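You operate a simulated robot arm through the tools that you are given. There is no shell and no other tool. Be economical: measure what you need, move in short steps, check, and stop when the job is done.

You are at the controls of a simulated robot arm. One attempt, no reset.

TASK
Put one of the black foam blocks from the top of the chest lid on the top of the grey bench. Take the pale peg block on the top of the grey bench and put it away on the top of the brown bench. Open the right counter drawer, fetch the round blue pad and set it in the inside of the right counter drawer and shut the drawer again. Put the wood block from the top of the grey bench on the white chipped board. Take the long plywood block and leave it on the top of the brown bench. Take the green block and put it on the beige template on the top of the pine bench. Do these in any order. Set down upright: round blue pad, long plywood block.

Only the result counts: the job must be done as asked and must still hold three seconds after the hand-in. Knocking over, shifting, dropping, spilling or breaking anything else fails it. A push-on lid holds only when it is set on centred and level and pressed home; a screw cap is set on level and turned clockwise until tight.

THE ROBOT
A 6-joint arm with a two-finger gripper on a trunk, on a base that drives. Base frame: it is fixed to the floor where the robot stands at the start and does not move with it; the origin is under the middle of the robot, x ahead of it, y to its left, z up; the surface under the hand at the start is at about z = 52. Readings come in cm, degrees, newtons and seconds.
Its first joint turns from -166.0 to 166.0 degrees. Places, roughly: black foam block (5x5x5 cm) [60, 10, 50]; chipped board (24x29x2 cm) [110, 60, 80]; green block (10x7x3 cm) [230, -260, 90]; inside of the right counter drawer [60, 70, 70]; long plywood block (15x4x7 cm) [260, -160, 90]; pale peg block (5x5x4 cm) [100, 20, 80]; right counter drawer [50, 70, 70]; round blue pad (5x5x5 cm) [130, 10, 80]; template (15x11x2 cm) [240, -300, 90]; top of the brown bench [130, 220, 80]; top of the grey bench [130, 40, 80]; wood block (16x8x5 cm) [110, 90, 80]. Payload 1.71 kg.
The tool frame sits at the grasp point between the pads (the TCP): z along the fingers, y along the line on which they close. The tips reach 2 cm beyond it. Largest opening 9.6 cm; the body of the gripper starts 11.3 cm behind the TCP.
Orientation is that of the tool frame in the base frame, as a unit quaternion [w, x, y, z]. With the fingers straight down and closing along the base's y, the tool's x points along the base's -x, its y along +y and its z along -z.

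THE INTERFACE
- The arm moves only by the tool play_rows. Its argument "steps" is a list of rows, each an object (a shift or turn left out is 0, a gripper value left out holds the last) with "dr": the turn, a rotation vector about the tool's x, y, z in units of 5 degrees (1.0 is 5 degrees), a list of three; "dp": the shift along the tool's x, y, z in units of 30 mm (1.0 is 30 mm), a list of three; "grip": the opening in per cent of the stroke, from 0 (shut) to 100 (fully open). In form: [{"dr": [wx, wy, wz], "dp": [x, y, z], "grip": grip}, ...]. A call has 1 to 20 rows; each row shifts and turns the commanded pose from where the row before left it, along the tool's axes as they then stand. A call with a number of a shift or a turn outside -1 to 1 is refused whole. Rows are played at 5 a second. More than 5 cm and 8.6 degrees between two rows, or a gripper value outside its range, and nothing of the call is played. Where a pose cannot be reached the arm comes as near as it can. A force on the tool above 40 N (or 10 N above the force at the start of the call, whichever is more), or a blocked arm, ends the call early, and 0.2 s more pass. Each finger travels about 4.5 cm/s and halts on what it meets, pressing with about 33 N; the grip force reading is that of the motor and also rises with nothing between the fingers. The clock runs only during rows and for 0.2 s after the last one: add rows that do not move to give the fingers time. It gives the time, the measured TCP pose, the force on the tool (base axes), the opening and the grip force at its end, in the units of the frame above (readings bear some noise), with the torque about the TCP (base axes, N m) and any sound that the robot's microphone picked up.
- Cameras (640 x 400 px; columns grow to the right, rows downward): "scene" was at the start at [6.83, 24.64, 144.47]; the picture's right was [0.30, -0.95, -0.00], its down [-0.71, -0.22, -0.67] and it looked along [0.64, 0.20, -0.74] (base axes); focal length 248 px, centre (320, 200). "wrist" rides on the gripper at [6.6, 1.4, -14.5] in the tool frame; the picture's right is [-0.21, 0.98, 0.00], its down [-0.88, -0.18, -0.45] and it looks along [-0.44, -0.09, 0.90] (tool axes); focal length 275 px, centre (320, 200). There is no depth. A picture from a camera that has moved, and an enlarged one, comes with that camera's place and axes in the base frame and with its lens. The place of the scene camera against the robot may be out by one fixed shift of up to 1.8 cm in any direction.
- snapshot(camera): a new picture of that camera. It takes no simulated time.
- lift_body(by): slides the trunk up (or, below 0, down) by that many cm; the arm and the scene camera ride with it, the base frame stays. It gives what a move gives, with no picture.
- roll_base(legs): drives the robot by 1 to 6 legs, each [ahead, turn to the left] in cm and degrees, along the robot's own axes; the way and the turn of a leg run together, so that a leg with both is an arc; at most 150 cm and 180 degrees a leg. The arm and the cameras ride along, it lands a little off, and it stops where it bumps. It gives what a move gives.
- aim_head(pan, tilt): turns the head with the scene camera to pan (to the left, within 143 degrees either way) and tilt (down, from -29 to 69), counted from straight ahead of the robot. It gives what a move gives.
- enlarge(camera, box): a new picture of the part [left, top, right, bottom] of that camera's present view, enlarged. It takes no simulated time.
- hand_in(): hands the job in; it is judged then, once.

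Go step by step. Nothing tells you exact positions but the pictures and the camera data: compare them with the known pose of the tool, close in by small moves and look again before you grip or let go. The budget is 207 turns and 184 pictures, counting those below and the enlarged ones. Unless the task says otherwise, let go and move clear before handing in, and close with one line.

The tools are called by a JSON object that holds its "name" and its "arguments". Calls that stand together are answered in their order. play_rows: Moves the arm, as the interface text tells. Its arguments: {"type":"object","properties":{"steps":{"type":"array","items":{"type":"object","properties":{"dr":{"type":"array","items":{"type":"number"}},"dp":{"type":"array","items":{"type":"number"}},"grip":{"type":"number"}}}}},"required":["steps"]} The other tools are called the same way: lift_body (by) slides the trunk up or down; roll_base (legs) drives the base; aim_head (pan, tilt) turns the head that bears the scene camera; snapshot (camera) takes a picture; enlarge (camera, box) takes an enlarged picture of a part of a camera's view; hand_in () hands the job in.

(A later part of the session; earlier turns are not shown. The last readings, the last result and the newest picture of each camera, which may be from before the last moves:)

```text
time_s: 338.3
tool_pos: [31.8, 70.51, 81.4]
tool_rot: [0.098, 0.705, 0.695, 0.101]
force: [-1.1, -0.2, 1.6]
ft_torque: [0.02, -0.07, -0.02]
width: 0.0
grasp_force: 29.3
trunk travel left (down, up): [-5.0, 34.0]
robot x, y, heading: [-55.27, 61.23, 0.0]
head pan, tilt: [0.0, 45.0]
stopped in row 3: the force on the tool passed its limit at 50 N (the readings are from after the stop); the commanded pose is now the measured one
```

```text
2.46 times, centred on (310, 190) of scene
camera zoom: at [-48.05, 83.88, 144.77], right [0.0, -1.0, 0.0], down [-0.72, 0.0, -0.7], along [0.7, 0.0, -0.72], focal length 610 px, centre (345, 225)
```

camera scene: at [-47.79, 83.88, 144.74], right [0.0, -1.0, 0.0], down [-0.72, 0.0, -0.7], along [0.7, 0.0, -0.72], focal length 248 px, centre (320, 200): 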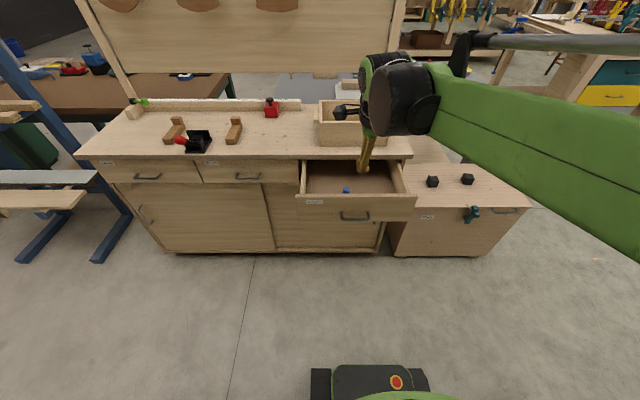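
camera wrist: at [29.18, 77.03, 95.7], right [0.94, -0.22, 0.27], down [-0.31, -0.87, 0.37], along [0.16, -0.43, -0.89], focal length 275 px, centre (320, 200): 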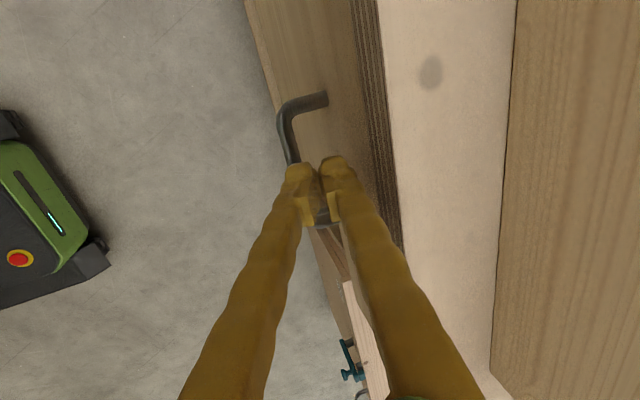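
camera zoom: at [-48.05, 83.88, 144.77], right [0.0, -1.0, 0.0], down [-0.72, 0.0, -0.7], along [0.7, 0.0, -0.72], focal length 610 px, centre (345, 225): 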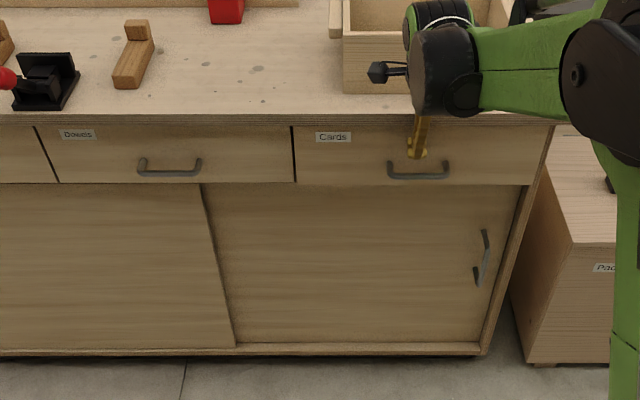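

{"name": "play_rows", "arguments": {"steps": [{"dp": [0, -0.6, -0.16]}, {"dp": [0, -0.5, -0.5]}, {"dp": [0, -0.5, -1]}, {"dp": [0, -0.5, -1]}, {"dp": [0, -0.5, -1]}, {"dp": [0, -0.3, -1]}, {"dp": [0, -0.3, -1], "dr": [1, 0, 0]}, {"dp": [0, 0, -1], "dr": [1, 0, 0]}, {"dp": [0, 0, -1], "dr": [1.1, 0, 0]}, {"dp": [0, 0, -1]}, {"dp": [0, 0, -1]}, {"dp": [0, 0, -1]}, {}]}}

{"name": "enlarge", "arguments": {"camera": "scene", "box": [220, 145, 380, 205]}}

{"name": "snapshot", "arguments": {"camera": "wrist"}}

```text
refused: 1.1 is not a number from -1 to 1
```

```text
4.00 times, centred on (300, 175) of scene
camera zoom: at [-48.05, 83.88, 144.77], right [0.0, -1.0, 0.0], down [-0.72, 0.0, -0.7], along [0.7, 0.0, -0.72], focal length 991 px, centre (400, 300)
```

zoom: 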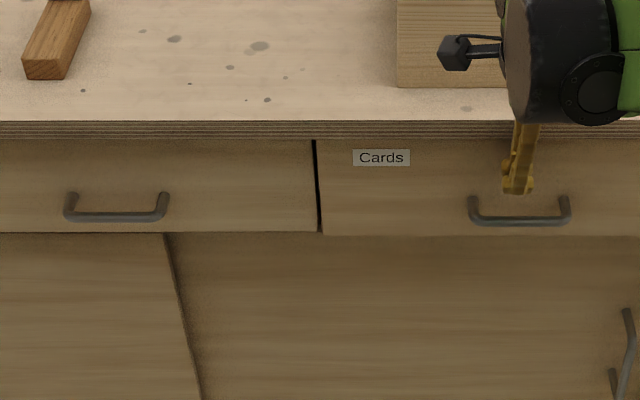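

```text
81 pictures are left
camera wrist: at [29.18, 77.03, 95.7], right [0.94, -0.22, 0.27], down [-0.31, -0.87, 0.37], along [0.16, -0.43, -0.89], focal length 275 px, centre (320, 200)
```

wrist: 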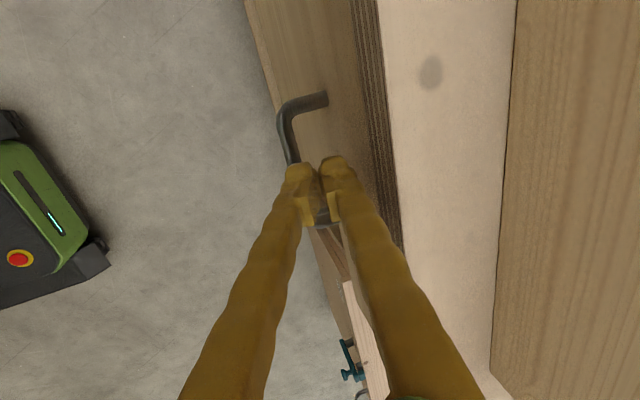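

The right drawer still stands out about 0.7 cm against its neighbour. I tilt more to clear the overhang, go just above the bar, and push again slowly.

{"name": "play_rows", "arguments": {"steps": [{"dr": [-1, 0, 0]}, {"dr": [-1, 0, 0]}, {"dp": [0, -0.2, 0.42]}, {"dp": [0, 0.15, 0.073]}, {"dp": [0, 0.1, 0.05]}, {"dp": [0, 0.06, 0.03]}, {"dp": [0, 0.06, 0.03]}, {}]}}

{"name": "snapshot", "arguments": {"camera": "wrist"}}

{"name": "enlarge", "arguments": {"camera": "scene", "box": [220, 145, 380, 205]}}

```text
time_s: 340.1
tool_pos: [33.47, 70.47, 79.66]
tool_rot: [0.159, 0.694, 0.683, 0.16]
force: [-0.9, 0.0, -0.3]
ft_torque: [0.01, -0.01, 0.01]
width: 0.0
grasp_force: 29.4
trunk travel left (down, up): [-5.0, 34.0]
robot x, y, heading: [-54.62, 61.4, 0.1]
head pan, tilt: [0.0, 45.0]
```

```text
80 pictures are left
camera wrist: at [28.3, 77.05, 93.36], right [0.88, -0.22, 0.43], down [-0.37, -0.87, 0.31], along [0.31, -0.44, -0.85], focal length 275 px, centre (320, 200)
```

wrist: 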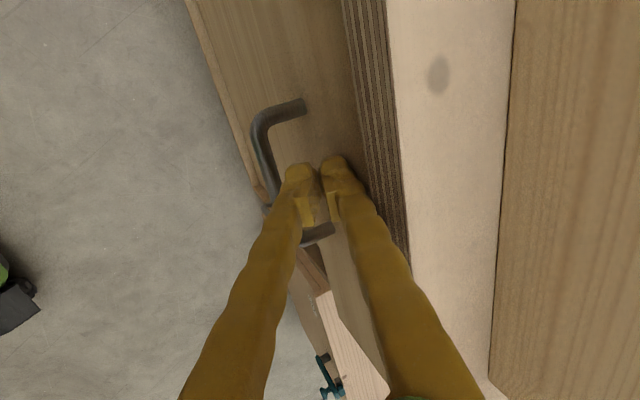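

```text
4.00 times, centred on (300, 175) of scene
camera zoom: at [-47.75, 83.88, 144.74], right [0.0, -1.0, 0.0], down [-0.72, 0.0, -0.7], along [0.7, 0.0, -0.72], focal length 991 px, centre (400, 300)
```

zoom: 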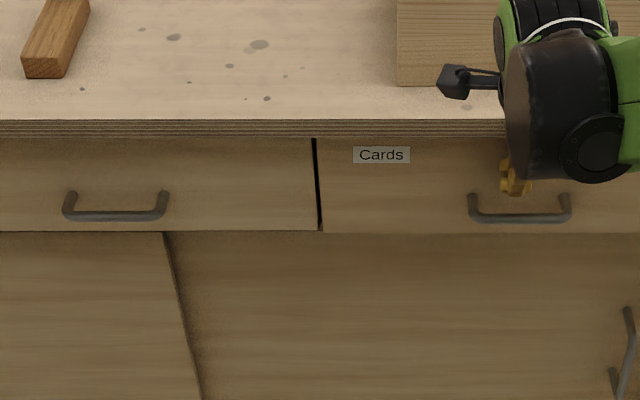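

{"name": "play_rows", "arguments": {"steps": [{"dp": [0, 0.06, 0.03]}, {"dp": [0, 0.06, 0.03]}, {"dp": [0, 0.06, 0.03]}, {}]}}

{"name": "enlarge", "arguments": {"camera": "scene", "box": [220, 145, 380, 205]}}

```text
time_s: 341.1
tool_pos: [33.94, 70.57, 79.78]
tool_rot: [0.159, 0.693, 0.684, 0.161]
force: [-16.6, 2.1, -4.2]
ft_torque: [-0.03, -0.6, 0.15]
width: 0.0
grasp_force: 29.3
trunk travel left (down, up): [-5.0, 34.0]
robot x, y, heading: [-55.27, 61.5, 0.1]
head pan, tilt: [0.0, 45.0]
```

```text
4.00 times, centred on (300, 175) of scene
camera zoom: at [-47.83, 83.89, 144.73], right [0.0, -1.0, 0.0], down [-0.72, 0.0, -0.7], along [0.7, 0.0, -0.72], focal length 991 px, centre (400, 300)
```

zoom: 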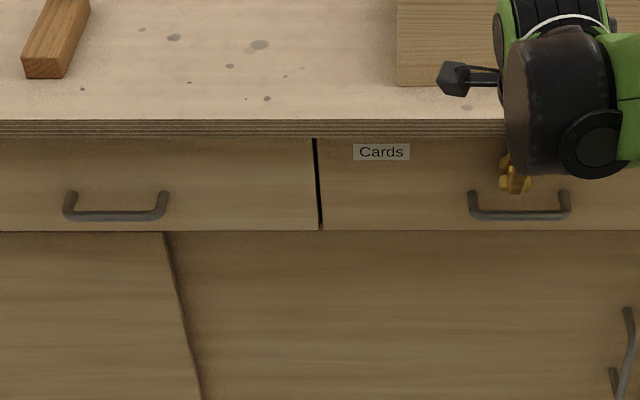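

Now flush with a firm 17 N stop. One tiny extra press, then I withdraw and straighten the hand.

{"name": "play_rows", "arguments": {"steps": [{"dp": [0, 0.03, 0.015]}, {"dp": [0, -0.3, -0.15]}, {"dp": [0, -0.6, -0.3]}, {"dp": [0, -0.6, -0.8]}, {"dp": [0, -0.5, -1]}, {"dp": [0, -0.5, -1]}, {"dp": [0, -0.5, -1]}, {"dp": [0, -0.3, -1], "dr": [0.8, 0, 0]}, {"dp": [0, -0.3, -1], "dr": [0.9, 0, 0]}, {"dp": [0, 0, -1], "dr": [0.9, 0, 0]}, {"dp": [0, 0, -1], "dr": [0.9, 0, 0]}, {"dp": [0, 0, -1], "dr": [0.9, 0, 0]}, {"dp": [0, 0, -1], "dr": [0.8, 0, 0]}, {"dp": [0, 0, -1]}, {"dp": [0, 0, -1]}, {"dp": [0, 0, -1]}, {}]}}

{"name": "enlarge", "arguments": {"camera": "scene", "box": [180, 110, 440, 270]}}

```text
time_s: 344.7
tool_pos: [13.81, 70.66, 112.82]
tool_rot: [-0.001, 0.711, 0.703, 0.002]
force: [0.2, -0.3, 0.5]
ft_torque: [0.01, -0.01, 0.0]
width: 0.0
grasp_force: 29.0
trunk travel left (down, up): [-5.0, 34.0]
robot x, y, heading: [-54.92, 61.58, 0.1]
head pan, tilt: [0.0, 45.0]
```

```text
2.46 times, centred on (310, 190) of scene
camera zoom: at [-47.77, 83.88, 144.74], right [0.0, -1.0, 0.0], down [-0.72, 0.0, -0.7], along [0.7, 0.0, -0.72], focal length 610 px, centre (345, 225)
```

zoom: 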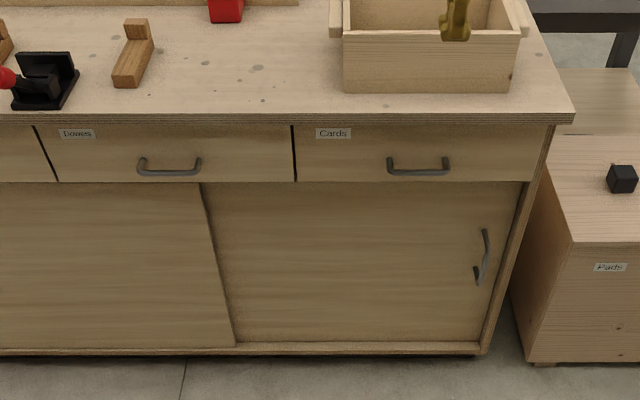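

The drawer is shut. Next I drive to the pine bench area, stopping at about (110, -85) to look.

{"name": "roll_base", "arguments": {"legs": [[22, 0], [0, -90], [145, 0], [0, 90], [140, 0]]}}

{"name": "aim_head", "arguments": {"pan": -15, "tilt": 25}}

{"name": "snapshot", "arguments": {"camera": "scene"}}

{"name": "snapshot", "arguments": {"camera": "wrist"}}

```text
time_s: 377.1
tool_pos: [175.73, -74.63, 112.57]
tool_rot: [-0.001, 0.71, 0.704, 0.002]
force: [0.0, -0.3, 0.1]
ft_torque: [0.01, 0.03, -0.02]
width: 0.0
grasp_force: 30.1
trunk travel left (down, up): [-5.0, 34.0]
robot x, y, heading: [106.6, -83.58, 0.2]
head pan, tilt: [0.0, 45.0]
```

```text
time_s: 377.9
tool_pos: [174.2, -74.64, 113.6]
tool_rot: [0.003, 0.71, 0.704, 0.008]
force: [0.2, -0.3, 0.7]
ft_torque: [0.02, 0.01, 0.03]
width: 0.01
grasp_force: 29.6
trunk travel left (down, up): [-5.0, 34.0]
robot x, y, heading: [106.34, -83.98, 0.1]
head pan, tilt: [-15.0, 25.0]
```

```text
76 pictures are left
camera scene: at [114.87, -63.98, 147.76], right [-0.25, -0.97, 0.0], down [-0.42, 0.11, -0.9], along [0.87, -0.23, -0.44], focal length 248 px, centre (320, 200)
```

scene: 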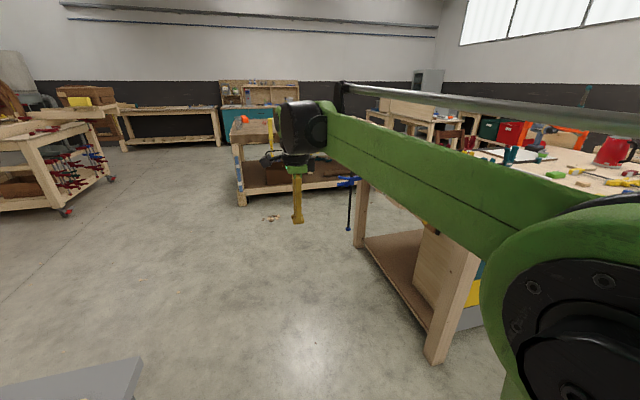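

```text
75 pictures are left
camera wrist: at [175.38, -68.13, 128.12], right [0.98, -0.21, 0.01], down [-0.2, -0.88, 0.44], along [-0.08, -0.43, -0.9], focal length 275 px, centre (320, 200)
```

wrist: 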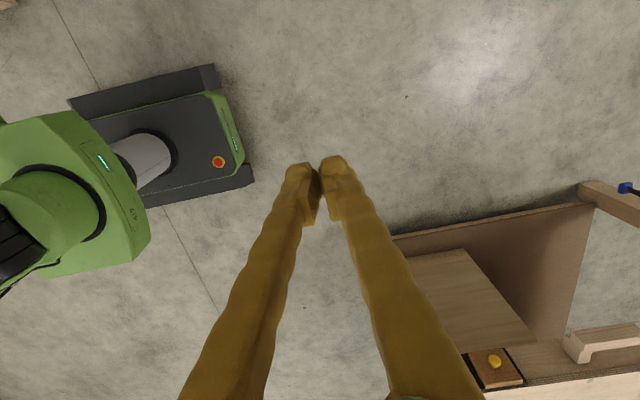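

{"name": "play_rows", "arguments": {"steps": [{"dp": [0, -0.8, -1]}, {"dp": [0, -0.8, -1]}, {"dp": [0, -0.8, -1]}, {"dp": [0, 0, -1]}, {}]}}

{"name": "roll_base", "arguments": {"legs": [[115, 0], [0, -90]]}}

{"name": "aim_head", "arguments": {"pan": 0, "tilt": 35}}

{"name": "snapshot", "arguments": {"camera": "scene"}}

{"name": "aim_head", "arguments": {"pan": 30, "tilt": 30}}

{"name": "snapshot", "arguments": {"camera": "scene"}}

```text
time_s: 379.1
tool_pos: [166.66, -74.59, 125.6]
tool_rot: [0.004, 0.71, 0.704, 0.008]
force: [-0.7, -0.5, -0.3]
ft_torque: [0.01, 0.01, 0.0]
width: 0.0
grasp_force: 28.8
trunk travel left (down, up): [-5.0, 34.0]
robot x, y, heading: [106.5, -83.94, 0.4]
head pan, tilt: [-15.0, 25.0]
```

```text
time_s: 393.0
tool_pos: [230.97, -143.37, 125.65]
tool_rot: [0.009, 1.0, -0.002, 0.002]
force: [-0.7, -0.1, 0.6]
ft_torque: [0.03, -0.04, 0.01]
width: 0.03
grasp_force: 29.8
trunk travel left (down, up): [-5.0, 34.0]
robot x, y, heading: [222.06, -83.07, -89.8]
head pan, tilt: [-15.0, 25.0]
```

```text
time_s: 393.8
tool_pos: [231.05, -140.89, 126.7]
tool_rot: [0.018, 1.0, -0.003, 0.003]
force: [0.4, 0.1, -0.4]
ft_torque: [-0.11, -0.04, -0.01]
width: 0.0
grasp_force: 29.5
trunk travel left (down, up): [-5.0, 34.0]
robot x, y, heading: [222.0, -83.42, -89.7]
head pan, tilt: [0.0, 35.0]
```

```text
74 pictures are left
camera scene: at [242.98, -89.2, 146.26], right [-1.0, -0.01, 0.0], down [0.0, 0.58, -0.81], along [0.0, -0.81, -0.58], focal length 248 px, centre (320, 200)
```

scene: 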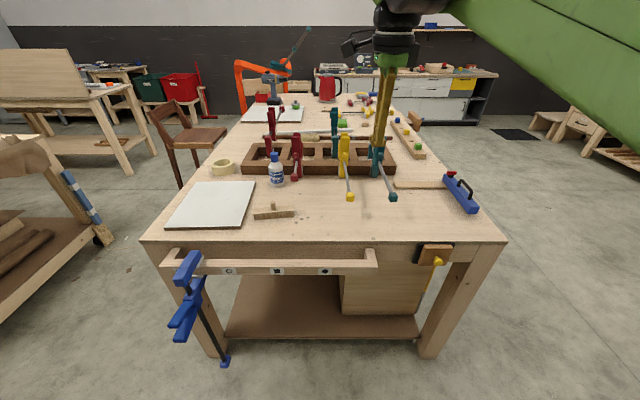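

```text
time_s: 394.7
tool_pos: [230.98, -141.46, 126.44]
tool_rot: [0.015, 1.0, -0.002, 0.003]
force: [-0.2, 0.3, 0.1]
ft_torque: [-0.03, 0.0, -0.04]
width: 0.0
grasp_force: 29.5
trunk travel left (down, up): [-5.0, 34.0]
robot x, y, heading: [221.95, -83.34, -89.9]
head pan, tilt: [30.0, 30.0]
```

```text
73 pictures are left
camera scene: at [247.5, -89.14, 147.0], right [-0.86, -0.5, -0.01], down [-0.25, 0.45, -0.86], along [0.44, -0.74, -0.51], focal length 248 px, centre (320, 200)
```

scene: 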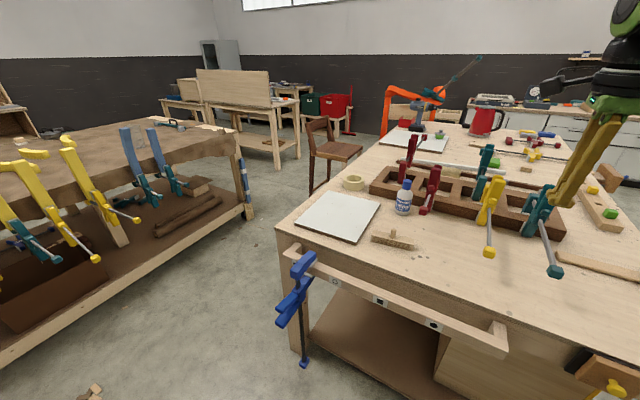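

{"name": "aim_head", "arguments": {"pan": 0, "tilt": 35}}

{"name": "enlarge", "arguments": {"camera": "scene", "box": [200, 150, 360, 250]}}

{"name": "enlarge", "arguments": {"camera": "scene", "box": [240, 70, 440, 195]}}

```text
time_s: 395.6
tool_pos: [230.95, -141.51, 126.47]
tool_rot: [0.016, 1.0, -0.003, 0.003]
force: [0.1, -0.4, -0.1]
ft_torque: [0.03, -0.01, 0.01]
width: 0.0
grasp_force: 29.4
trunk travel left (down, up): [-5.0, 34.0]
robot x, y, heading: [222.1, -83.36, -90.0]
head pan, tilt: [0.0, 35.0]
```

```text
4.00 times, centred on (280, 200) of scene
camera zoom: at [243.0, -90.14, 146.21], right [-1.0, -0.01, 0.0], down [0.0, 0.59, -0.81], along [0.01, -0.81, -0.59], focal length 991 px, centre (480, 200)
```

zoom: 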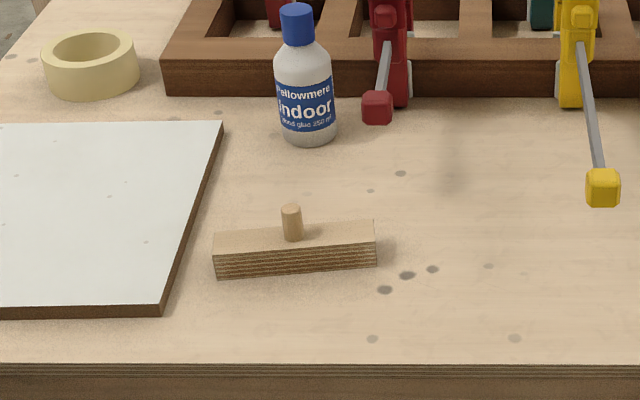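

```text
3.20 times, centred on (340, 132) of scene
camera zoom: at [243.0, -90.14, 146.21], right [-1.0, -0.01, 0.0], down [0.0, 0.59, -0.81], along [0.01, -0.81, -0.59], focal length 793 px, centre (256, 416)
```

zoom: 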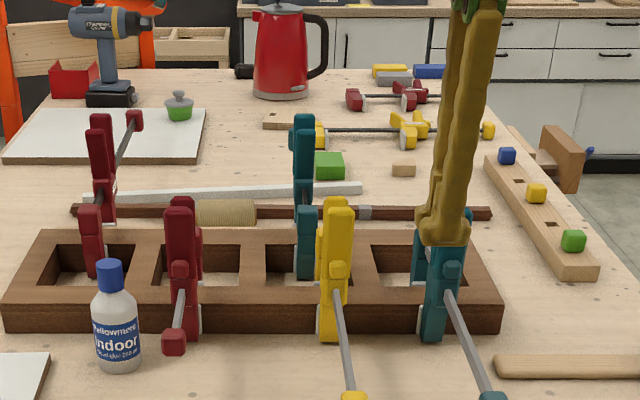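

The plywood block (bar with a pin on top) is at about (260, -158), and the green block is farther along near (230, -260). I do the green block first from the bench's x≈184 side, driving around.

{"name": "roll_base", "arguments": {"legs": [[0, -90], [90, 0], [0, 90], [100, 0]]}}

{"name": "aim_head", "arguments": {"pan": 0, "tilt": 20}}

{"name": "snapshot", "arguments": {"camera": "scene"}}

```text
time_s: 420.5
tool_pos: [139.06, -239.99, 126.39]
tool_rot: [0.015, 1.0, -0.011, 0.002]
force: [0.6, 0.9, -0.4]
ft_torque: [0.0, 0.03, 0.0]
width: 0.03
grasp_force: 29.5
trunk travel left (down, up): [-5.0, 34.0]
robot x, y, heading: [131.25, -182.03, -90.7]
head pan, tilt: [0.0, 35.0]
```

```text
time_s: 421.2
tool_pos: [139.12, -237.72, 127.45]
tool_rot: [0.025, 1.0, -0.011, 0.002]
force: [-0.5, 0.8, -0.1]
ft_torque: [-0.12, 0.04, -0.01]
width: 0.01
grasp_force: 29.4
trunk travel left (down, up): [-5.0, 34.0]
robot x, y, heading: [131.05, -181.56, -90.5]
head pan, tilt: [0.0, 20.0]
```

```text
70 pictures are left
camera scene: at [151.93, -188.49, 148.63], right [-1.0, 0.01, 0.0], down [0.0, 0.35, -0.94], along [-0.01, -0.94, -0.35], focal length 248 px, centre (320, 200)
```

scene: 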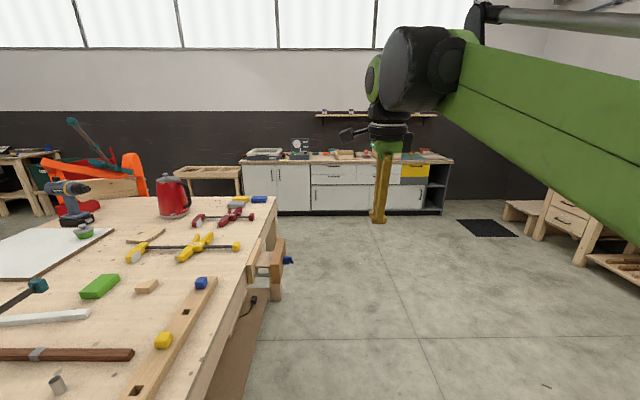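

{"name": "enlarge", "arguments": {"camera": "scene", "box": [60, 190, 300, 340]}}

```text
2.67 times, centred on (180, 265) of scene
camera zoom: at [151.93, -188.49, 148.63], right [-1.0, 0.01, 0.0], down [0.0, 0.35, -0.94], along [-0.01, -0.94, -0.35], focal length 661 px, centre (693, 27)
```

zoom: 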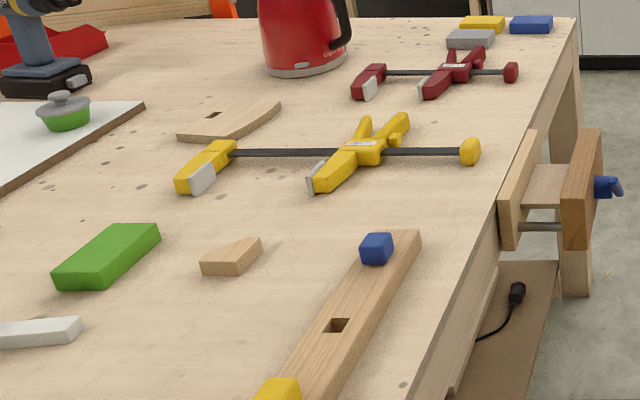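

The template is the thin beige board at about (234, -295), and the green block is at about (225, -257). I drive to about (148, -258) facing the bench, short of the vise.

{"name": "roll_base", "arguments": {"legs": [[76, 0], [0, 90.5], [14, 0]]}}

{"name": "aim_head", "arguments": {"pan": -5, "tilt": 45}}

{"name": "snapshot", "arguments": {"camera": "scene"}}

{"name": "snapshot", "arguments": {"camera": "wrist"}}

```text
time_s: 433.9
tool_pos: [200.31, -249.49, 127.27]
tool_rot: [0.014, 0.711, 0.703, 0.017]
force: [-0.9, -0.4, 0.5]
ft_torque: [-0.02, -0.02, -0.01]
width: 0.0
grasp_force: 29.7
trunk travel left (down, up): [-5.0, 34.0]
robot x, y, heading: [144.04, -258.33, -0.2]
head pan, tilt: [0.0, 20.0]
```

```text
time_s: 434.8
tool_pos: [197.86, -249.5, 128.34]
tool_rot: [0.021, 0.71, 0.703, 0.025]
force: [-0.8, -0.4, 0.2]
ft_torque: [-0.01, -0.09, 0.02]
width: 0.01
grasp_force: 29.5
trunk travel left (down, up): [-5.0, 34.0]
robot x, y, heading: [144.11, -258.13, -0.4]
head pan, tilt: [-5.0, 45.0]
```

```text
68 pictures are left
camera scene: at [150.31, -236.66, 144.8], right [-0.09, -1.0, 0.0], down [-0.71, 0.06, -0.7], along [0.7, -0.06, -0.71], focal length 248 px, centre (320, 200)
```

scene: 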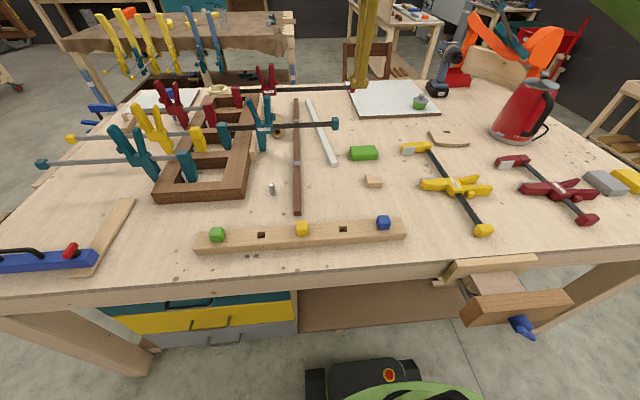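

```text
67 pictures are left
camera wrist: at [198.46, -243.04, 142.81], right [0.97, -0.22, 0.06], down [-0.22, -0.88, 0.43], along [-0.04, -0.43, -0.9], focal length 275 px, centre (320, 200)
```

wrist: 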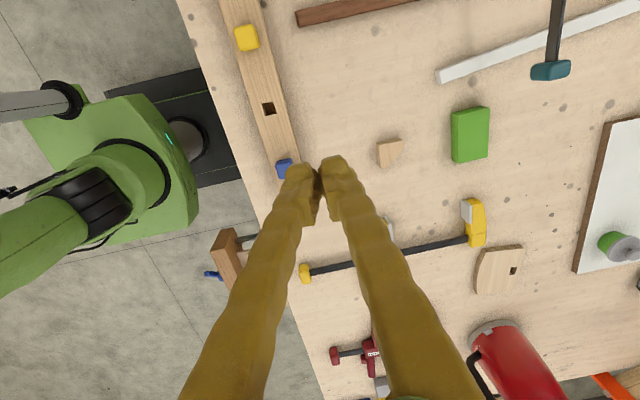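

Template at about (236.5, -300) is a little beyond reach. The base is low (about 25 cm) and can slide under the bench edge, so I go 8 cm ahead.

{"name": "roll_base", "arguments": {"legs": [[8, 0]]}}

{"name": "play_rows", "arguments": {"steps": [{"dr": [0.55, 0, 0], "grip": 100, "dp": [-0.4, 0.9, 0.2]}, {"dp": [-0.5, 0.95, 0.5]}, {"dp": [-0.5, 0.95, 0.5]}, {"dp": [-0.5, 0.95, 0.5]}, {"dp": [-0.5, 0.95, 0.5]}, {"dp": [-0.5, 0.95, 0.5]}, {"dp": [-0.5, 0.95, 0.5]}, {}]}}

{"name": "snapshot", "arguments": {"camera": "wrist"}}

```text
time_s: 436.0
tool_pos: [206.77, -249.45, 127.96]
tool_rot: [0.019, 0.71, 0.703, 0.022]
force: [-0.2, -0.1, 0.6]
ft_torque: [-0.01, -0.06, 0.0]
width: 0.0
grasp_force: 29.4
trunk travel left (down, up): [-5.0, 34.0]
robot x, y, heading: [152.2, -258.28, -0.2]
head pan, tilt: [-5.0, 45.0]
```

```text
time_s: 437.8
tool_pos: [224.9, -259.9, 119.73]
tool_rot: [0.007, 0.711, 0.703, 0.01]
force: [1.8, 0.0, -1.1]
ft_torque: [-0.01, 0.17, -0.01]
width: 9.63
grasp_force: 0.1
trunk travel left (down, up): [-5.0, 34.0]
robot x, y, heading: [152.15, -257.94, -0.2]
head pan, tilt: [-5.0, 45.0]
```

```text
66 pictures are left
camera wrist: at [226.0, -253.49, 134.26], right [0.98, -0.22, 0.02], down [-0.2, -0.88, 0.43], along [-0.07, -0.43, -0.9], focal length 275 px, centre (320, 200)
```

wrist: 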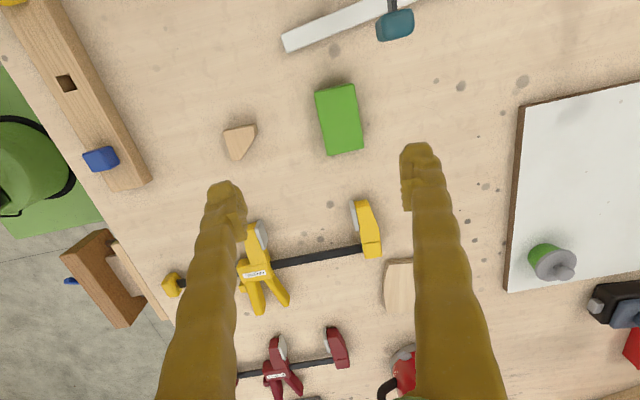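

{"name": "play_rows", "arguments": {"steps": [{"dr": [0.27, 0, 0], "dp": [-0.3, 0.6, 0.5]}, {"dp": [-0.3, 0.6, 1]}, {"dp": [0, 0, 1]}, {"dp": [0, 0, 1]}, {"dp": [0, 0, 1]}, {"dp": [0, 0, 1]}, {"dp": [0, 0, 1]}, {"dp": [0, 0, 1]}, {"dp": [0, 0, 0.5]}, {}]}}

{"name": "snapshot", "arguments": {"camera": "wrist"}}

{"name": "enlarge", "arguments": {"camera": "scene", "box": [320, 100, 480, 200]}}

```text
time_s: 440.0
tool_pos: [228.36, -261.47, 95.79]
tool_rot: [-0.001, 0.711, 0.704, 0.003]
force: [0.6, 0.4, -0.1]
ft_torque: [-0.01, 0.0, -0.01]
width: 9.58
grasp_force: 0.0
trunk travel left (down, up): [-5.0, 34.0]
robot x, y, heading: [152.04, -258.07, 0.1]
head pan, tilt: [-5.0, 45.0]
```

```text
65 pictures are left
camera wrist: at [229.8, -255.13, 110.22], right [0.98, -0.22, 0.0], down [-0.2, -0.88, 0.44], along [-0.09, -0.43, -0.9], focal length 275 px, centre (320, 200)
```

wrist: 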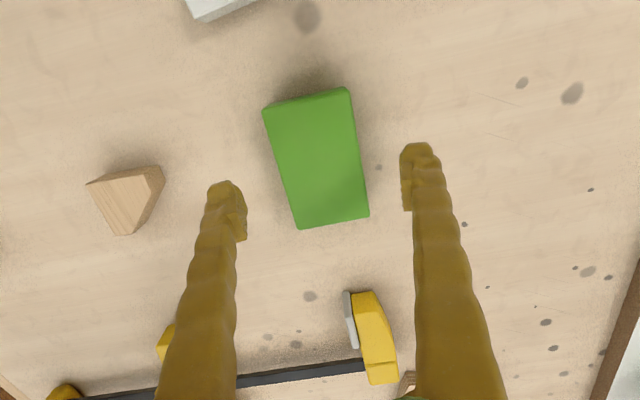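

```text
4.00 times, centred on (400, 150) of scene
camera zoom: at [159.61, -236.69, 144.74], right [-0.09, -1.0, 0.0], down [-0.72, 0.06, -0.7], along [0.69, -0.06, -0.72], focal length 991 px, centre (0, 400)
```

zoom: 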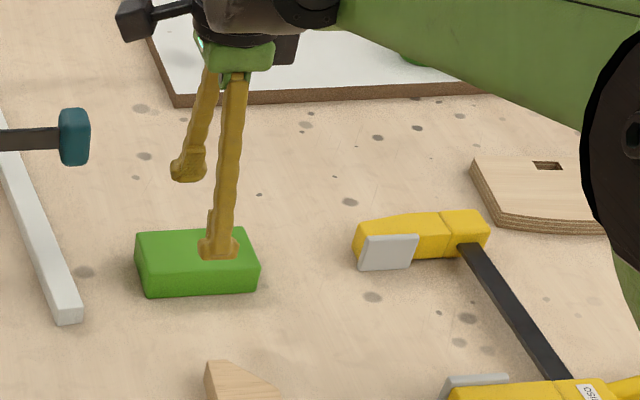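

{"name": "play_rows", "arguments": {"steps": [{"dp": [-0.2, 0, 0.8]}, {"dp": [0, 0, 0.6]}, {"dp": [0, 0, 0.3]}, {"dp": [0, 0, 0.15]}, {}]}}

{"name": "enlarge", "arguments": {"camera": "scene", "box": [320, 130, 400, 180]}}

```text
time_s: 441.2
tool_pos: [228.54, -262.1, 90.26]
tool_rot: [-0.001, 0.711, 0.703, 0.004]
force: [0.0, 0.4, 0.6]
ft_torque: [0.0, -0.02, -0.02]
width: 9.62
grasp_force: 0.0
trunk travel left (down, up): [-5.0, 34.0]
robot x, y, heading: [152.4, -258.08, -0.2]
head pan, tilt: [-5.0, 45.0]
```

```text
8.00 times, centred on (360, 155) of scene
camera zoom: at [159.61, -236.69, 144.74], right [-0.09, -1.0, 0.0], down [-0.72, 0.06, -0.7], along [0.69, -0.06, -0.72], focal length 1982 px, centre (0, 560)
```

zoom: 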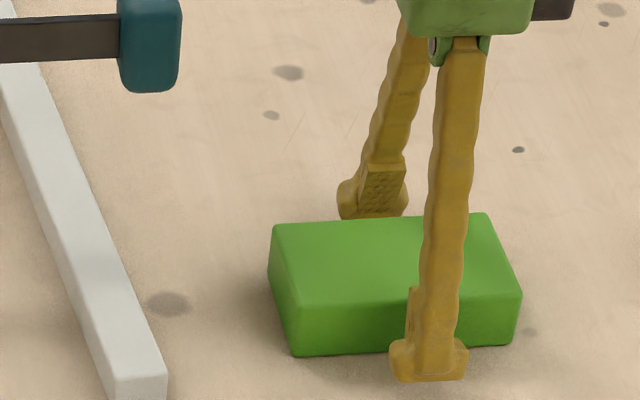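

{"name": "play_rows", "arguments": {"steps": [{"dp": [0, 0, 0.1]}, {"dp": [0, 0, 0.08]}, {}]}}

```text
time_s: 442.0
tool_pos: [228.45, -262.0, 89.72]
tool_rot: [-0.001, 0.71, 0.704, 0.003]
force: [0.2, -0.9, 0.2]
ft_torque: [-0.01, -0.01, 0.01]
width: 9.58
grasp_force: 0.0
trunk travel left (down, up): [-5.0, 34.0]
robot x, y, heading: [151.9, -258.07, -0.1]
head pan, tilt: [-5.0, 45.0]
```

{"name": "play_rows", "arguments": {"steps": [{"dp": [0, 0, 0.07]}, {"grip": 70}, {"grip": 55}, {"grip": 45}, {"grip": 45}, {"grip": 45}, {"grip": 45}]}}

{"name": "enlarge", "arguments": {"camera": "scene", "box": [320, 130, 400, 180]}}

```text
time_s: 443.4
tool_pos: [227.17, -262.02, 90.66]
tool_rot: [0.004, 0.711, 0.703, 0.008]
force: [-1.3, -1.5, -2.4]
ft_torque: [0.0, -0.1, 0.01]
width: 6.49
grasp_force: 33.3
trunk travel left (down, up): [-5.0, 34.0]
robot x, y, heading: [152.15, -258.68, -0.6]
head pan, tilt: [-5.0, 45.0]
stopped in row 7: the force on the tool passed its limit at 41 N (the readings are from after the stop); the commanded pose is now the measured one
```

```text
8.00 times, centred on (360, 155) of scene
camera zoom: at [159.46, -236.69, 144.71], right [-0.09, -1.0, 0.0], down [-0.71, 0.06, -0.7], along [0.69, -0.06, -0.72], focal length 1982 px, centre (0, 560)
```

zoom: 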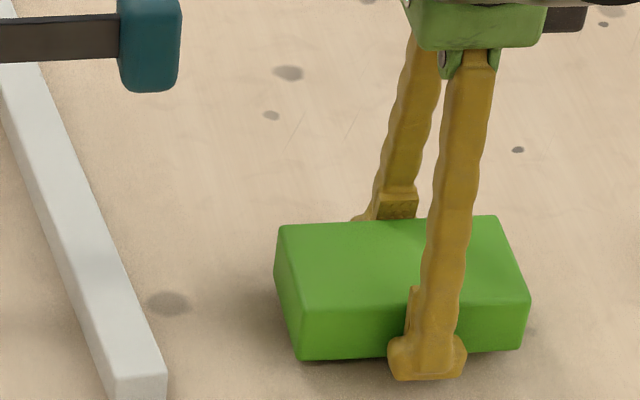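

Gripped (6.5 cm), and the recoil has lifted it about 1 cm. I level and lift it.

{"name": "play_rows", "arguments": {"steps": [{"dr": [0.2, 0, 0], "dp": [0, 0, -0.4]}, {"dp": [0, 0, -0.8]}, {"dp": [0, 0, -1]}, {"dp": [0, 0, -1]}, {"dp": [0, 0, -1]}, {"dp": [0, 0, -1]}, {"dp": [0, 0, -1]}, {}]}}

{"name": "snapshot", "arguments": {"camera": "wrist"}}

{"name": "snapshot", "arguments": {"camera": "scene"}}

```text
time_s: 445.2
tool_pos: [227.31, -262.23, 109.12]
tool_rot: [-0.003, 0.71, 0.704, 0.001]
force: [0.3, 0.6, -2.1]
ft_torque: [0.01, -0.02, -0.03]
width: 6.49
grasp_force: 33.0
trunk travel left (down, up): [-5.0, 34.0]
robot x, y, heading: [152.26, -258.18, 0.1]
head pan, tilt: [-5.0, 45.0]
```

```text
61 pictures are left
camera wrist: at [228.8, -255.76, 123.62], right [0.98, -0.22, 0.0], down [-0.19, -0.88, 0.44], along [-0.1, -0.43, -0.9], focal length 275 px, centre (320, 200)
```

wrist: 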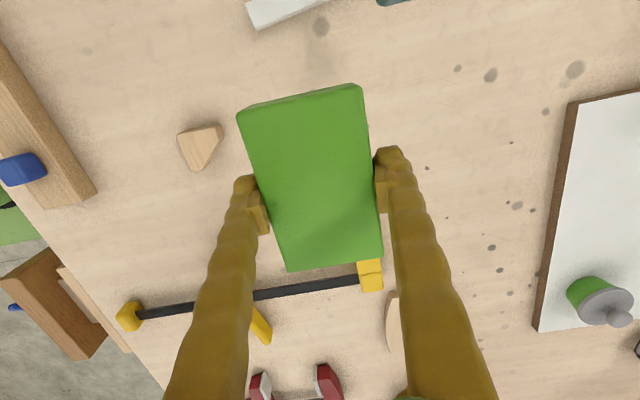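

```text
60 pictures are left
camera scene: at [159.6, -236.69, 144.74], right [-0.09, -1.0, 0.0], down [-0.72, 0.06, -0.7], along [0.69, -0.06, -0.72], focal length 248 px, centre (320, 200)
```

scene: 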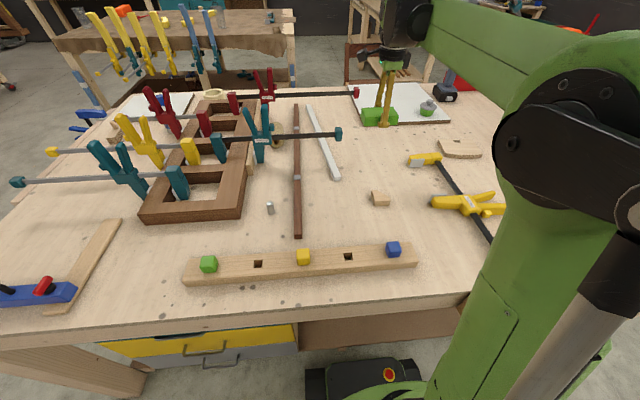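

I move toward the template, offset so I can see it beside the held block.

{"name": "play_rows", "arguments": {"steps": [{"dp": [-0.95, -0.3, 0]}, {"dp": [-0.95, -0.3, 0]}, {"dp": [-0.95, -0.3, 0]}, {"dp": [-0.95, -0.3, 0]}, {"dp": [-0.95, -0.3, 0]}, {"dp": [-0.95, -0.3, 0]}, {"dp": [-0.95, -0.3, 0]}, {"dp": [-0.95, -0.3, 0]}, {}]}}

{"name": "snapshot", "arguments": {"camera": "wrist"}}

```text
time_s: 447.2
tool_pos: [219.85, -284.92, 108.97]
tool_rot: [-0.003, 0.711, 0.704, 0.001]
force: [0.3, -0.3, -2.1]
ft_torque: [-0.03, -0.01, 0.03]
width: 6.48
grasp_force: 33.6
trunk travel left (down, up): [-5.0, 34.0]
robot x, y, heading: [152.42, -258.25, -0.4]
head pan, tilt: [-5.0, 45.0]
```

```text
59 pictures are left
camera wrist: at [221.31, -278.5, 123.48], right [0.98, -0.22, 0.0], down [-0.19, -0.88, 0.44], along [-0.1, -0.43, -0.9], focal length 275 px, centre (320, 200)
```

wrist: 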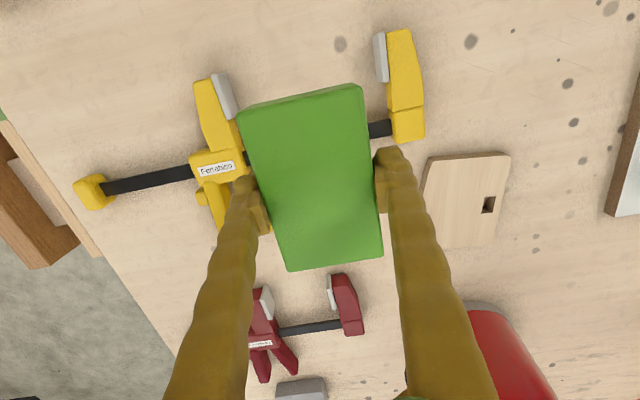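

Template centre is (236.8, -300), long side along y, matching the block. I move over it and descend partway.

{"name": "play_rows", "arguments": {"steps": [{"dp": [-0.84, 0.94, 0]}, {"dp": [-0.84, 0.94, 0]}, {"dp": [-0.84, 0.94, 0]}, {"dp": [-0.84, 0.94, 0]}, {"dp": [-0.84, 0.94, 0]}, {"dp": [-0.84, 0.94, 0]}, {"dp": [0, 0, 1]}, {"dp": [0, 0, 1]}, {"dp": [0, 0, 1]}, {"dp": [0, 0, 0.8]}, {"dp": [0, 0, 0.4]}, {}]}}

{"name": "snapshot", "arguments": {"camera": "wrist"}}

{"name": "aim_head", "arguments": {"pan": -25, "tilt": 45}}

{"name": "snapshot", "arguments": {"camera": "scene"}}

```text
time_s: 449.8
tool_pos: [236.64, -300.26, 96.31]
tool_rot: [-0.002, 0.711, 0.703, 0.002]
force: [-1.0, 0.7, -1.2]
ft_torque: [-0.01, 0.01, -0.01]
width: 6.46
grasp_force: 33.0
trunk travel left (down, up): [-5.0, 34.0]
robot x, y, heading: [152.28, -258.19, -0.1]
head pan, tilt: [-5.0, 45.0]
```

```text
58 pictures are left
camera wrist: at [238.11, -293.77, 110.75], right [0.98, -0.22, 0.0], down [-0.19, -0.88, 0.44], along [-0.1, -0.43, -0.9], focal length 275 px, centre (320, 200)
```

wrist: 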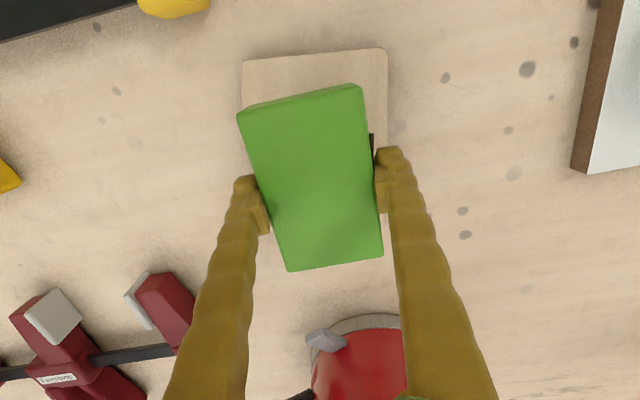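

```text
time_s: 450.6
tool_pos: [236.61, -300.35, 96.25]
tool_rot: [-0.003, 0.711, 0.704, 0.002]
force: [-0.2, 0.7, -1.7]
ft_torque: [-0.05, -0.01, 0.02]
width: 6.44
grasp_force: 32.9
trunk travel left (down, up): [-5.0, 34.0]
robot x, y, heading: [152.59, -258.52, -0.3]
head pan, tilt: [-25.0, 45.0]
```

```text
57 pictures are left
camera scene: at [158.89, -239.43, 144.75], right [-0.42, -0.91, 0.01], down [-0.65, 0.3, -0.7], along [0.63, -0.3, -0.72], focal length 248 px, centre (320, 200)
```

scene: 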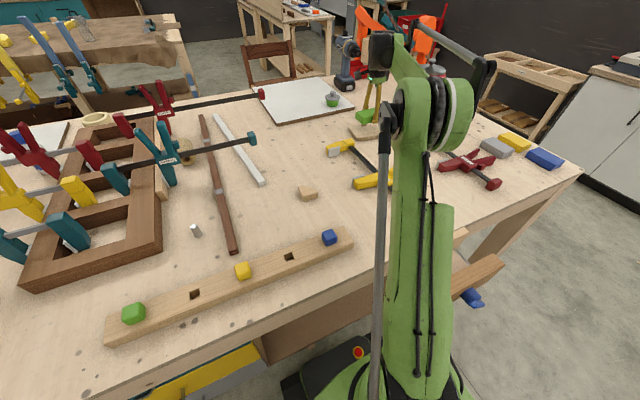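

{"name": "play_rows", "arguments": {"steps": [{"dp": [0, 0.05, 0.6]}, {"dp": [0, 0, 0.4]}, {"dp": [0, 0, 0.15]}, {"dp": [0, 0, 0.1]}, {}]}}

```text
time_s: 451.8
tool_pos: [236.73, -300.17, 92.6]
tool_rot: [-0.002, 0.711, 0.704, 0.001]
force: [-0.2, -0.2, -1.7]
ft_torque: [-0.01, -0.01, 0.01]
width: 6.48
grasp_force: 33.3
trunk travel left (down, up): [-5.0, 34.0]
robot x, y, heading: [152.18, -258.2, -0.3]
head pan, tilt: [-25.0, 45.0]
```

{"name": "play_rows", "arguments": {"steps": [{"dp": [0, 0, 0.08]}, {"dp": [0, 0, 0.07]}, {"dp": [0, 0, 0.07]}, {}]}}

```text
time_s: 452.8
tool_pos: [236.72, -300.17, 92.02]
tool_rot: [-0.002, 0.711, 0.703, 0.001]
force: [-0.5, -0.5, -1.9]
ft_torque: [0.02, -0.01, -0.03]
width: 6.45
grasp_force: 32.9
trunk travel left (down, up): [-5.0, 34.0]
robot x, y, heading: [152.1, -258.23, -0.1]
head pan, tilt: [-25.0, 45.0]
```

{"name": "play_rows", "arguments": {"steps": [{"dp": [0, 0, 0.06]}, {"dp": [0, 0, 0.05]}, {}]}}

```text
time_s: 453.6
tool_pos: [236.65, -300.15, 91.76]
tool_rot: [-0.002, 0.711, 0.704, 0.002]
force: [5.7, -6.2, 21.0]
ft_torque: [0.2, -0.81, -0.17]
width: 6.47
grasp_force: 32.8
trunk travel left (down, up): [-5.0, 34.0]
robot x, y, heading: [152.17, -258.35, -0.2]
head pan, tilt: [-25.0, 45.0]
```

{"name": "play_rows", "arguments": {"steps": [{"dp": [0, 0, -0.03], "grip": 75}, {"grip": 88}, {"grip": 88}, {"grip": 88}, {"dp": [0, 0, -0.4]}, {"dp": [0, 0, -1]}, {"dp": [0, 0, -1]}, {"dp": [0, 0, -1]}, {"dp": [0, 0, -1]}, {"dp": [0, 0, -1]}, {"dp": [0, 0, -1]}, {"dp": [0, 0, -1]}, {"dp": [0, 0, -1]}, {"dp": [0, 0, -1]}, {"dp": [0, 0, -1]}, {}]}}

{"name": "snapshot", "arguments": {"camera": "wrist"}}

{"name": "enlarge", "arguments": {"camera": "scene", "box": [300, 80, 460, 180]}}

```text
time_s: 457.0
tool_pos: [233.71, -298.59, 116.66]
tool_rot: [-0.002, 0.711, 0.703, 0.001]
force: [0.0, 0.8, 0.9]
ft_torque: [-0.06, -0.09, 0.01]
width: 8.45
grasp_force: 0.1
out of reach, approached as far as the arm can: row 12, 13, 14, 15
trunk travel left (down, up): [-5.0, 34.0]
robot x, y, heading: [152.07, -258.01, -0.2]
head pan, tilt: [-25.0, 45.0]
```

```text
56 pictures are left
camera wrist: at [235.2, -292.18, 131.13], right [0.98, -0.22, 0.0], down [-0.19, -0.88, 0.44], along [-0.1, -0.43, -0.9], focal length 275 px, centre (320, 200)
```

wrist: 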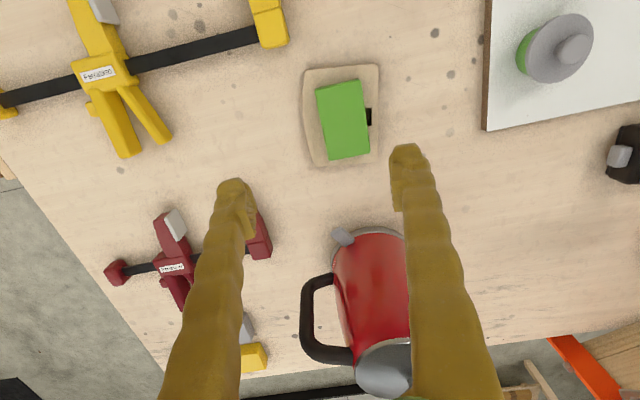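

```text
4.00 times, centred on (380, 130) of scene
camera zoom: at [158.81, -239.34, 144.73], right [-0.43, -0.91, 0.01], down [-0.65, 0.3, -0.7], along [0.63, -0.3, -0.72], focal length 991 px, centre (80, 480)
```

zoom: 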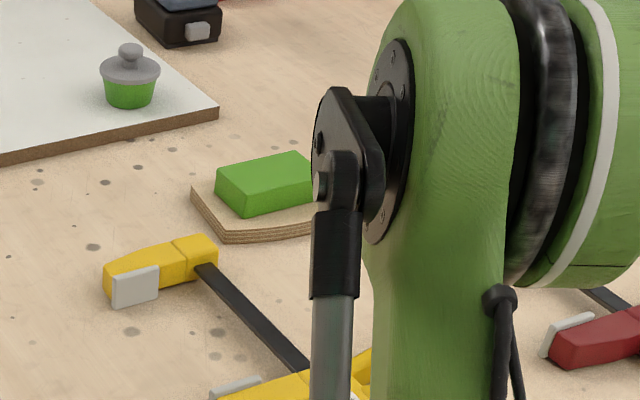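

Green block rests on the template. I retract the arm, back away, and drive round to the near end of the bench for the plywood block.

{"name": "play_rows", "arguments": {"steps": [{"dp": [0.5, -0.9, -0.2]}, {"dp": [0.8, -0.9, -0.3]}, {"dp": [0.9, -0.8, -0.3]}, {"dp": [1, -0.7, -0.3]}, {"dp": [1, -0.7, -0.3]}, {"dp": [1, -0.7, -0.3]}, {"dp": [1, -0.7, -0.3]}, {"dp": [1, -0.7, 0]}, {"dp": [1, -0.6, 0]}, {"dp": [1, -0.6, 0]}, {"dp": [1, -0.6, 0]}, {"dp": [1, -0.6, 0]}, {"dp": [1, 0, 0]}, {"dp": [1, 0, 0]}, {}]}}

{"name": "roll_base", "arguments": {"legs": [[-24, 0], [0, 90], [150, 0], [24, 0], [0, -90], [125, 0]]}}

{"name": "roll_base", "arguments": {"legs": [[0, -90]]}}

{"name": "aim_head", "arguments": {"pan": 0, "tilt": 45}}

{"name": "snapshot", "arguments": {"camera": "scene"}}

{"name": "snapshot", "arguments": {"camera": "wrist"}}

```text
time_s: 460.2
tool_pos: [208.68, -258.74, 122.87]
tool_rot: [-0.002, 0.711, 0.704, 0.001]
force: [-0.5, -0.3, -0.2]
ft_torque: [-0.01, 0.01, 0.02]
width: 8.43
grasp_force: 0.1
trunk travel left (down, up): [-5.0, 34.0]
robot x, y, heading: [152.08, -258.49, 0.0]
head pan, tilt: [-25.0, 45.0]
```

```text
time_s: 494.1
tool_pos: [311.12, -84.14, 122.84]
tool_rot: [-0.003, 0.709, 0.705, 0.002]
force: [-0.3, -0.8, 0.0]
ft_torque: [0.02, 0.01, 0.01]
width: 8.43
grasp_force: 0.1
trunk travel left (down, up): [-5.0, 34.0]
robot x, y, heading: [254.65, -83.79, 0.2]
head pan, tilt: [-25.0, 45.0]
```

```text
time_s: 500.3
tool_pos: [254.41, -138.33, 123.62]
tool_rot: [0.006, 1.0, 0.0, 0.003]
force: [0.2, 0.1, -0.2]
ft_torque: [-0.02, -0.02, -0.02]
width: 8.41
grasp_force: 0.0
trunk travel left (down, up): [-5.0, 34.0]
robot x, y, heading: [254.85, -83.84, -89.8]
head pan, tilt: [-25.0, 45.0]
```

```text
time_s: 501.2
tool_pos: [254.42, -135.86, 124.71]
tool_rot: [0.017, 1.0, 0.0, 0.002]
force: [0.4, 0.3, 0.5]
ft_torque: [-0.07, -0.01, -0.01]
width: 8.46
grasp_force: 0.0
trunk travel left (down, up): [-5.0, 34.0]
robot x, y, heading: [254.87, -83.85, -89.6]
head pan, tilt: [0.0, 45.0]
```

```text
54 pictures are left
camera scene: at [275.87, -88.41, 144.8], right [-1.0, -0.01, 0.0], down [0.0, 0.71, -0.7], along [0.0, -0.7, -0.71], focal length 248 px, centre (320, 200)
```

scene: 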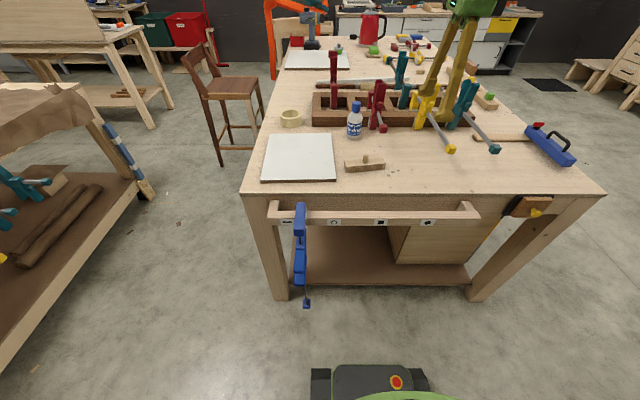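

```text
53 pictures are left
camera wrist: at [260.94, -136.76, 139.22], right [-0.21, -0.98, 0.03], down [-0.88, 0.2, 0.43], along [-0.43, 0.06, -0.9], focal length 275 px, centre (320, 200)
```

wrist: 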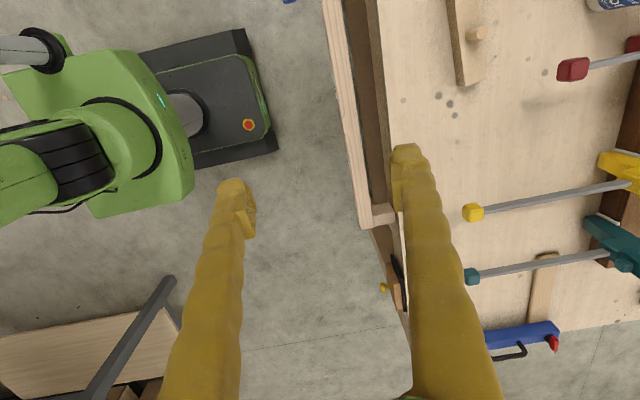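

I level the hand and go above the plywood block at about (260.5, -160.5).

{"name": "play_rows", "arguments": {"steps": [{"dr": [0.39, 0, 0], "dp": [0.25, 1, 0.4]}, {"dp": [0.25, 1, 0.8]}, {"dp": [0.25, 1, 0.8]}, {"dp": [0.25, 1, 0.8]}, {"dp": [0.25, 1, 0.8]}, {"dp": [0.25, 1, 0.8]}, {"dp": [0.25, 1, 0.8]}, {"dp": [0.25, 1, 0.8]}, {}]}}

{"name": "snapshot", "arguments": {"camera": "wrist"}}

{"name": "enlarge", "arguments": {"camera": "scene", "box": [310, 100, 430, 175]}}

```text
time_s: 503.2
tool_pos: [260.6, -160.66, 106.3]
tool_rot: [-0.003, 1.0, 0.0, 0.002]
force: [0.7, -0.2, -0.4]
ft_torque: [0.03, 0.01, -0.01]
width: 8.44
grasp_force: 0.1
trunk travel left (down, up): [-5.0, 34.0]
robot x, y, heading: [254.76, -83.61, -89.6]
head pan, tilt: [0.0, 45.0]
```

```text
52 pictures are left
camera wrist: at [267.05, -162.17, 120.74], right [-0.21, -0.98, -0.01], down [-0.88, 0.18, 0.44], along [-0.43, 0.1, -0.9], focal length 275 px, centre (320, 200)
```

wrist: 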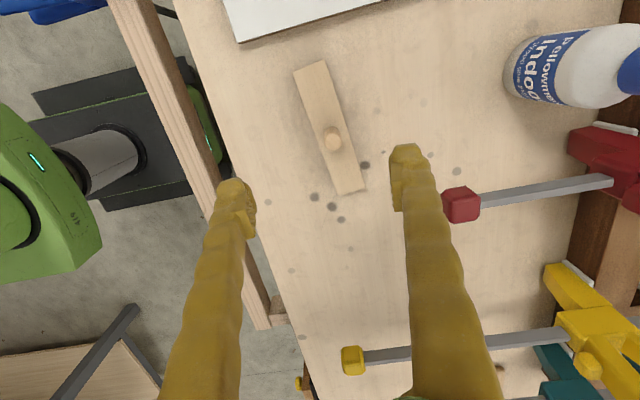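

```text
5.33 times, centred on (370, 138) of scene
camera zoom: at [275.88, -89.79, 144.73], right [-1.0, -0.01, 0.0], down [0.0, 0.72, -0.7], along [0.0, -0.7, -0.72], focal length 1322 px, centre (53, 533)
```

zoom: 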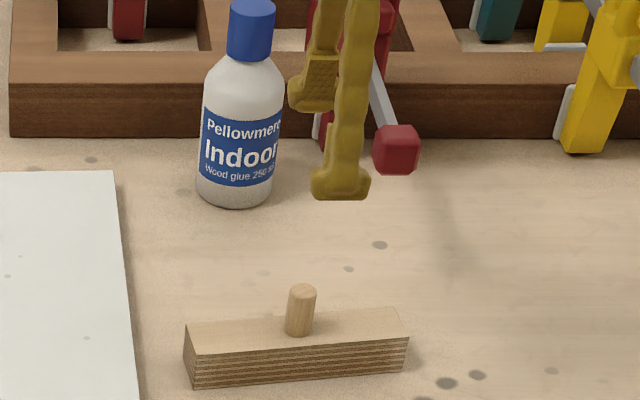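

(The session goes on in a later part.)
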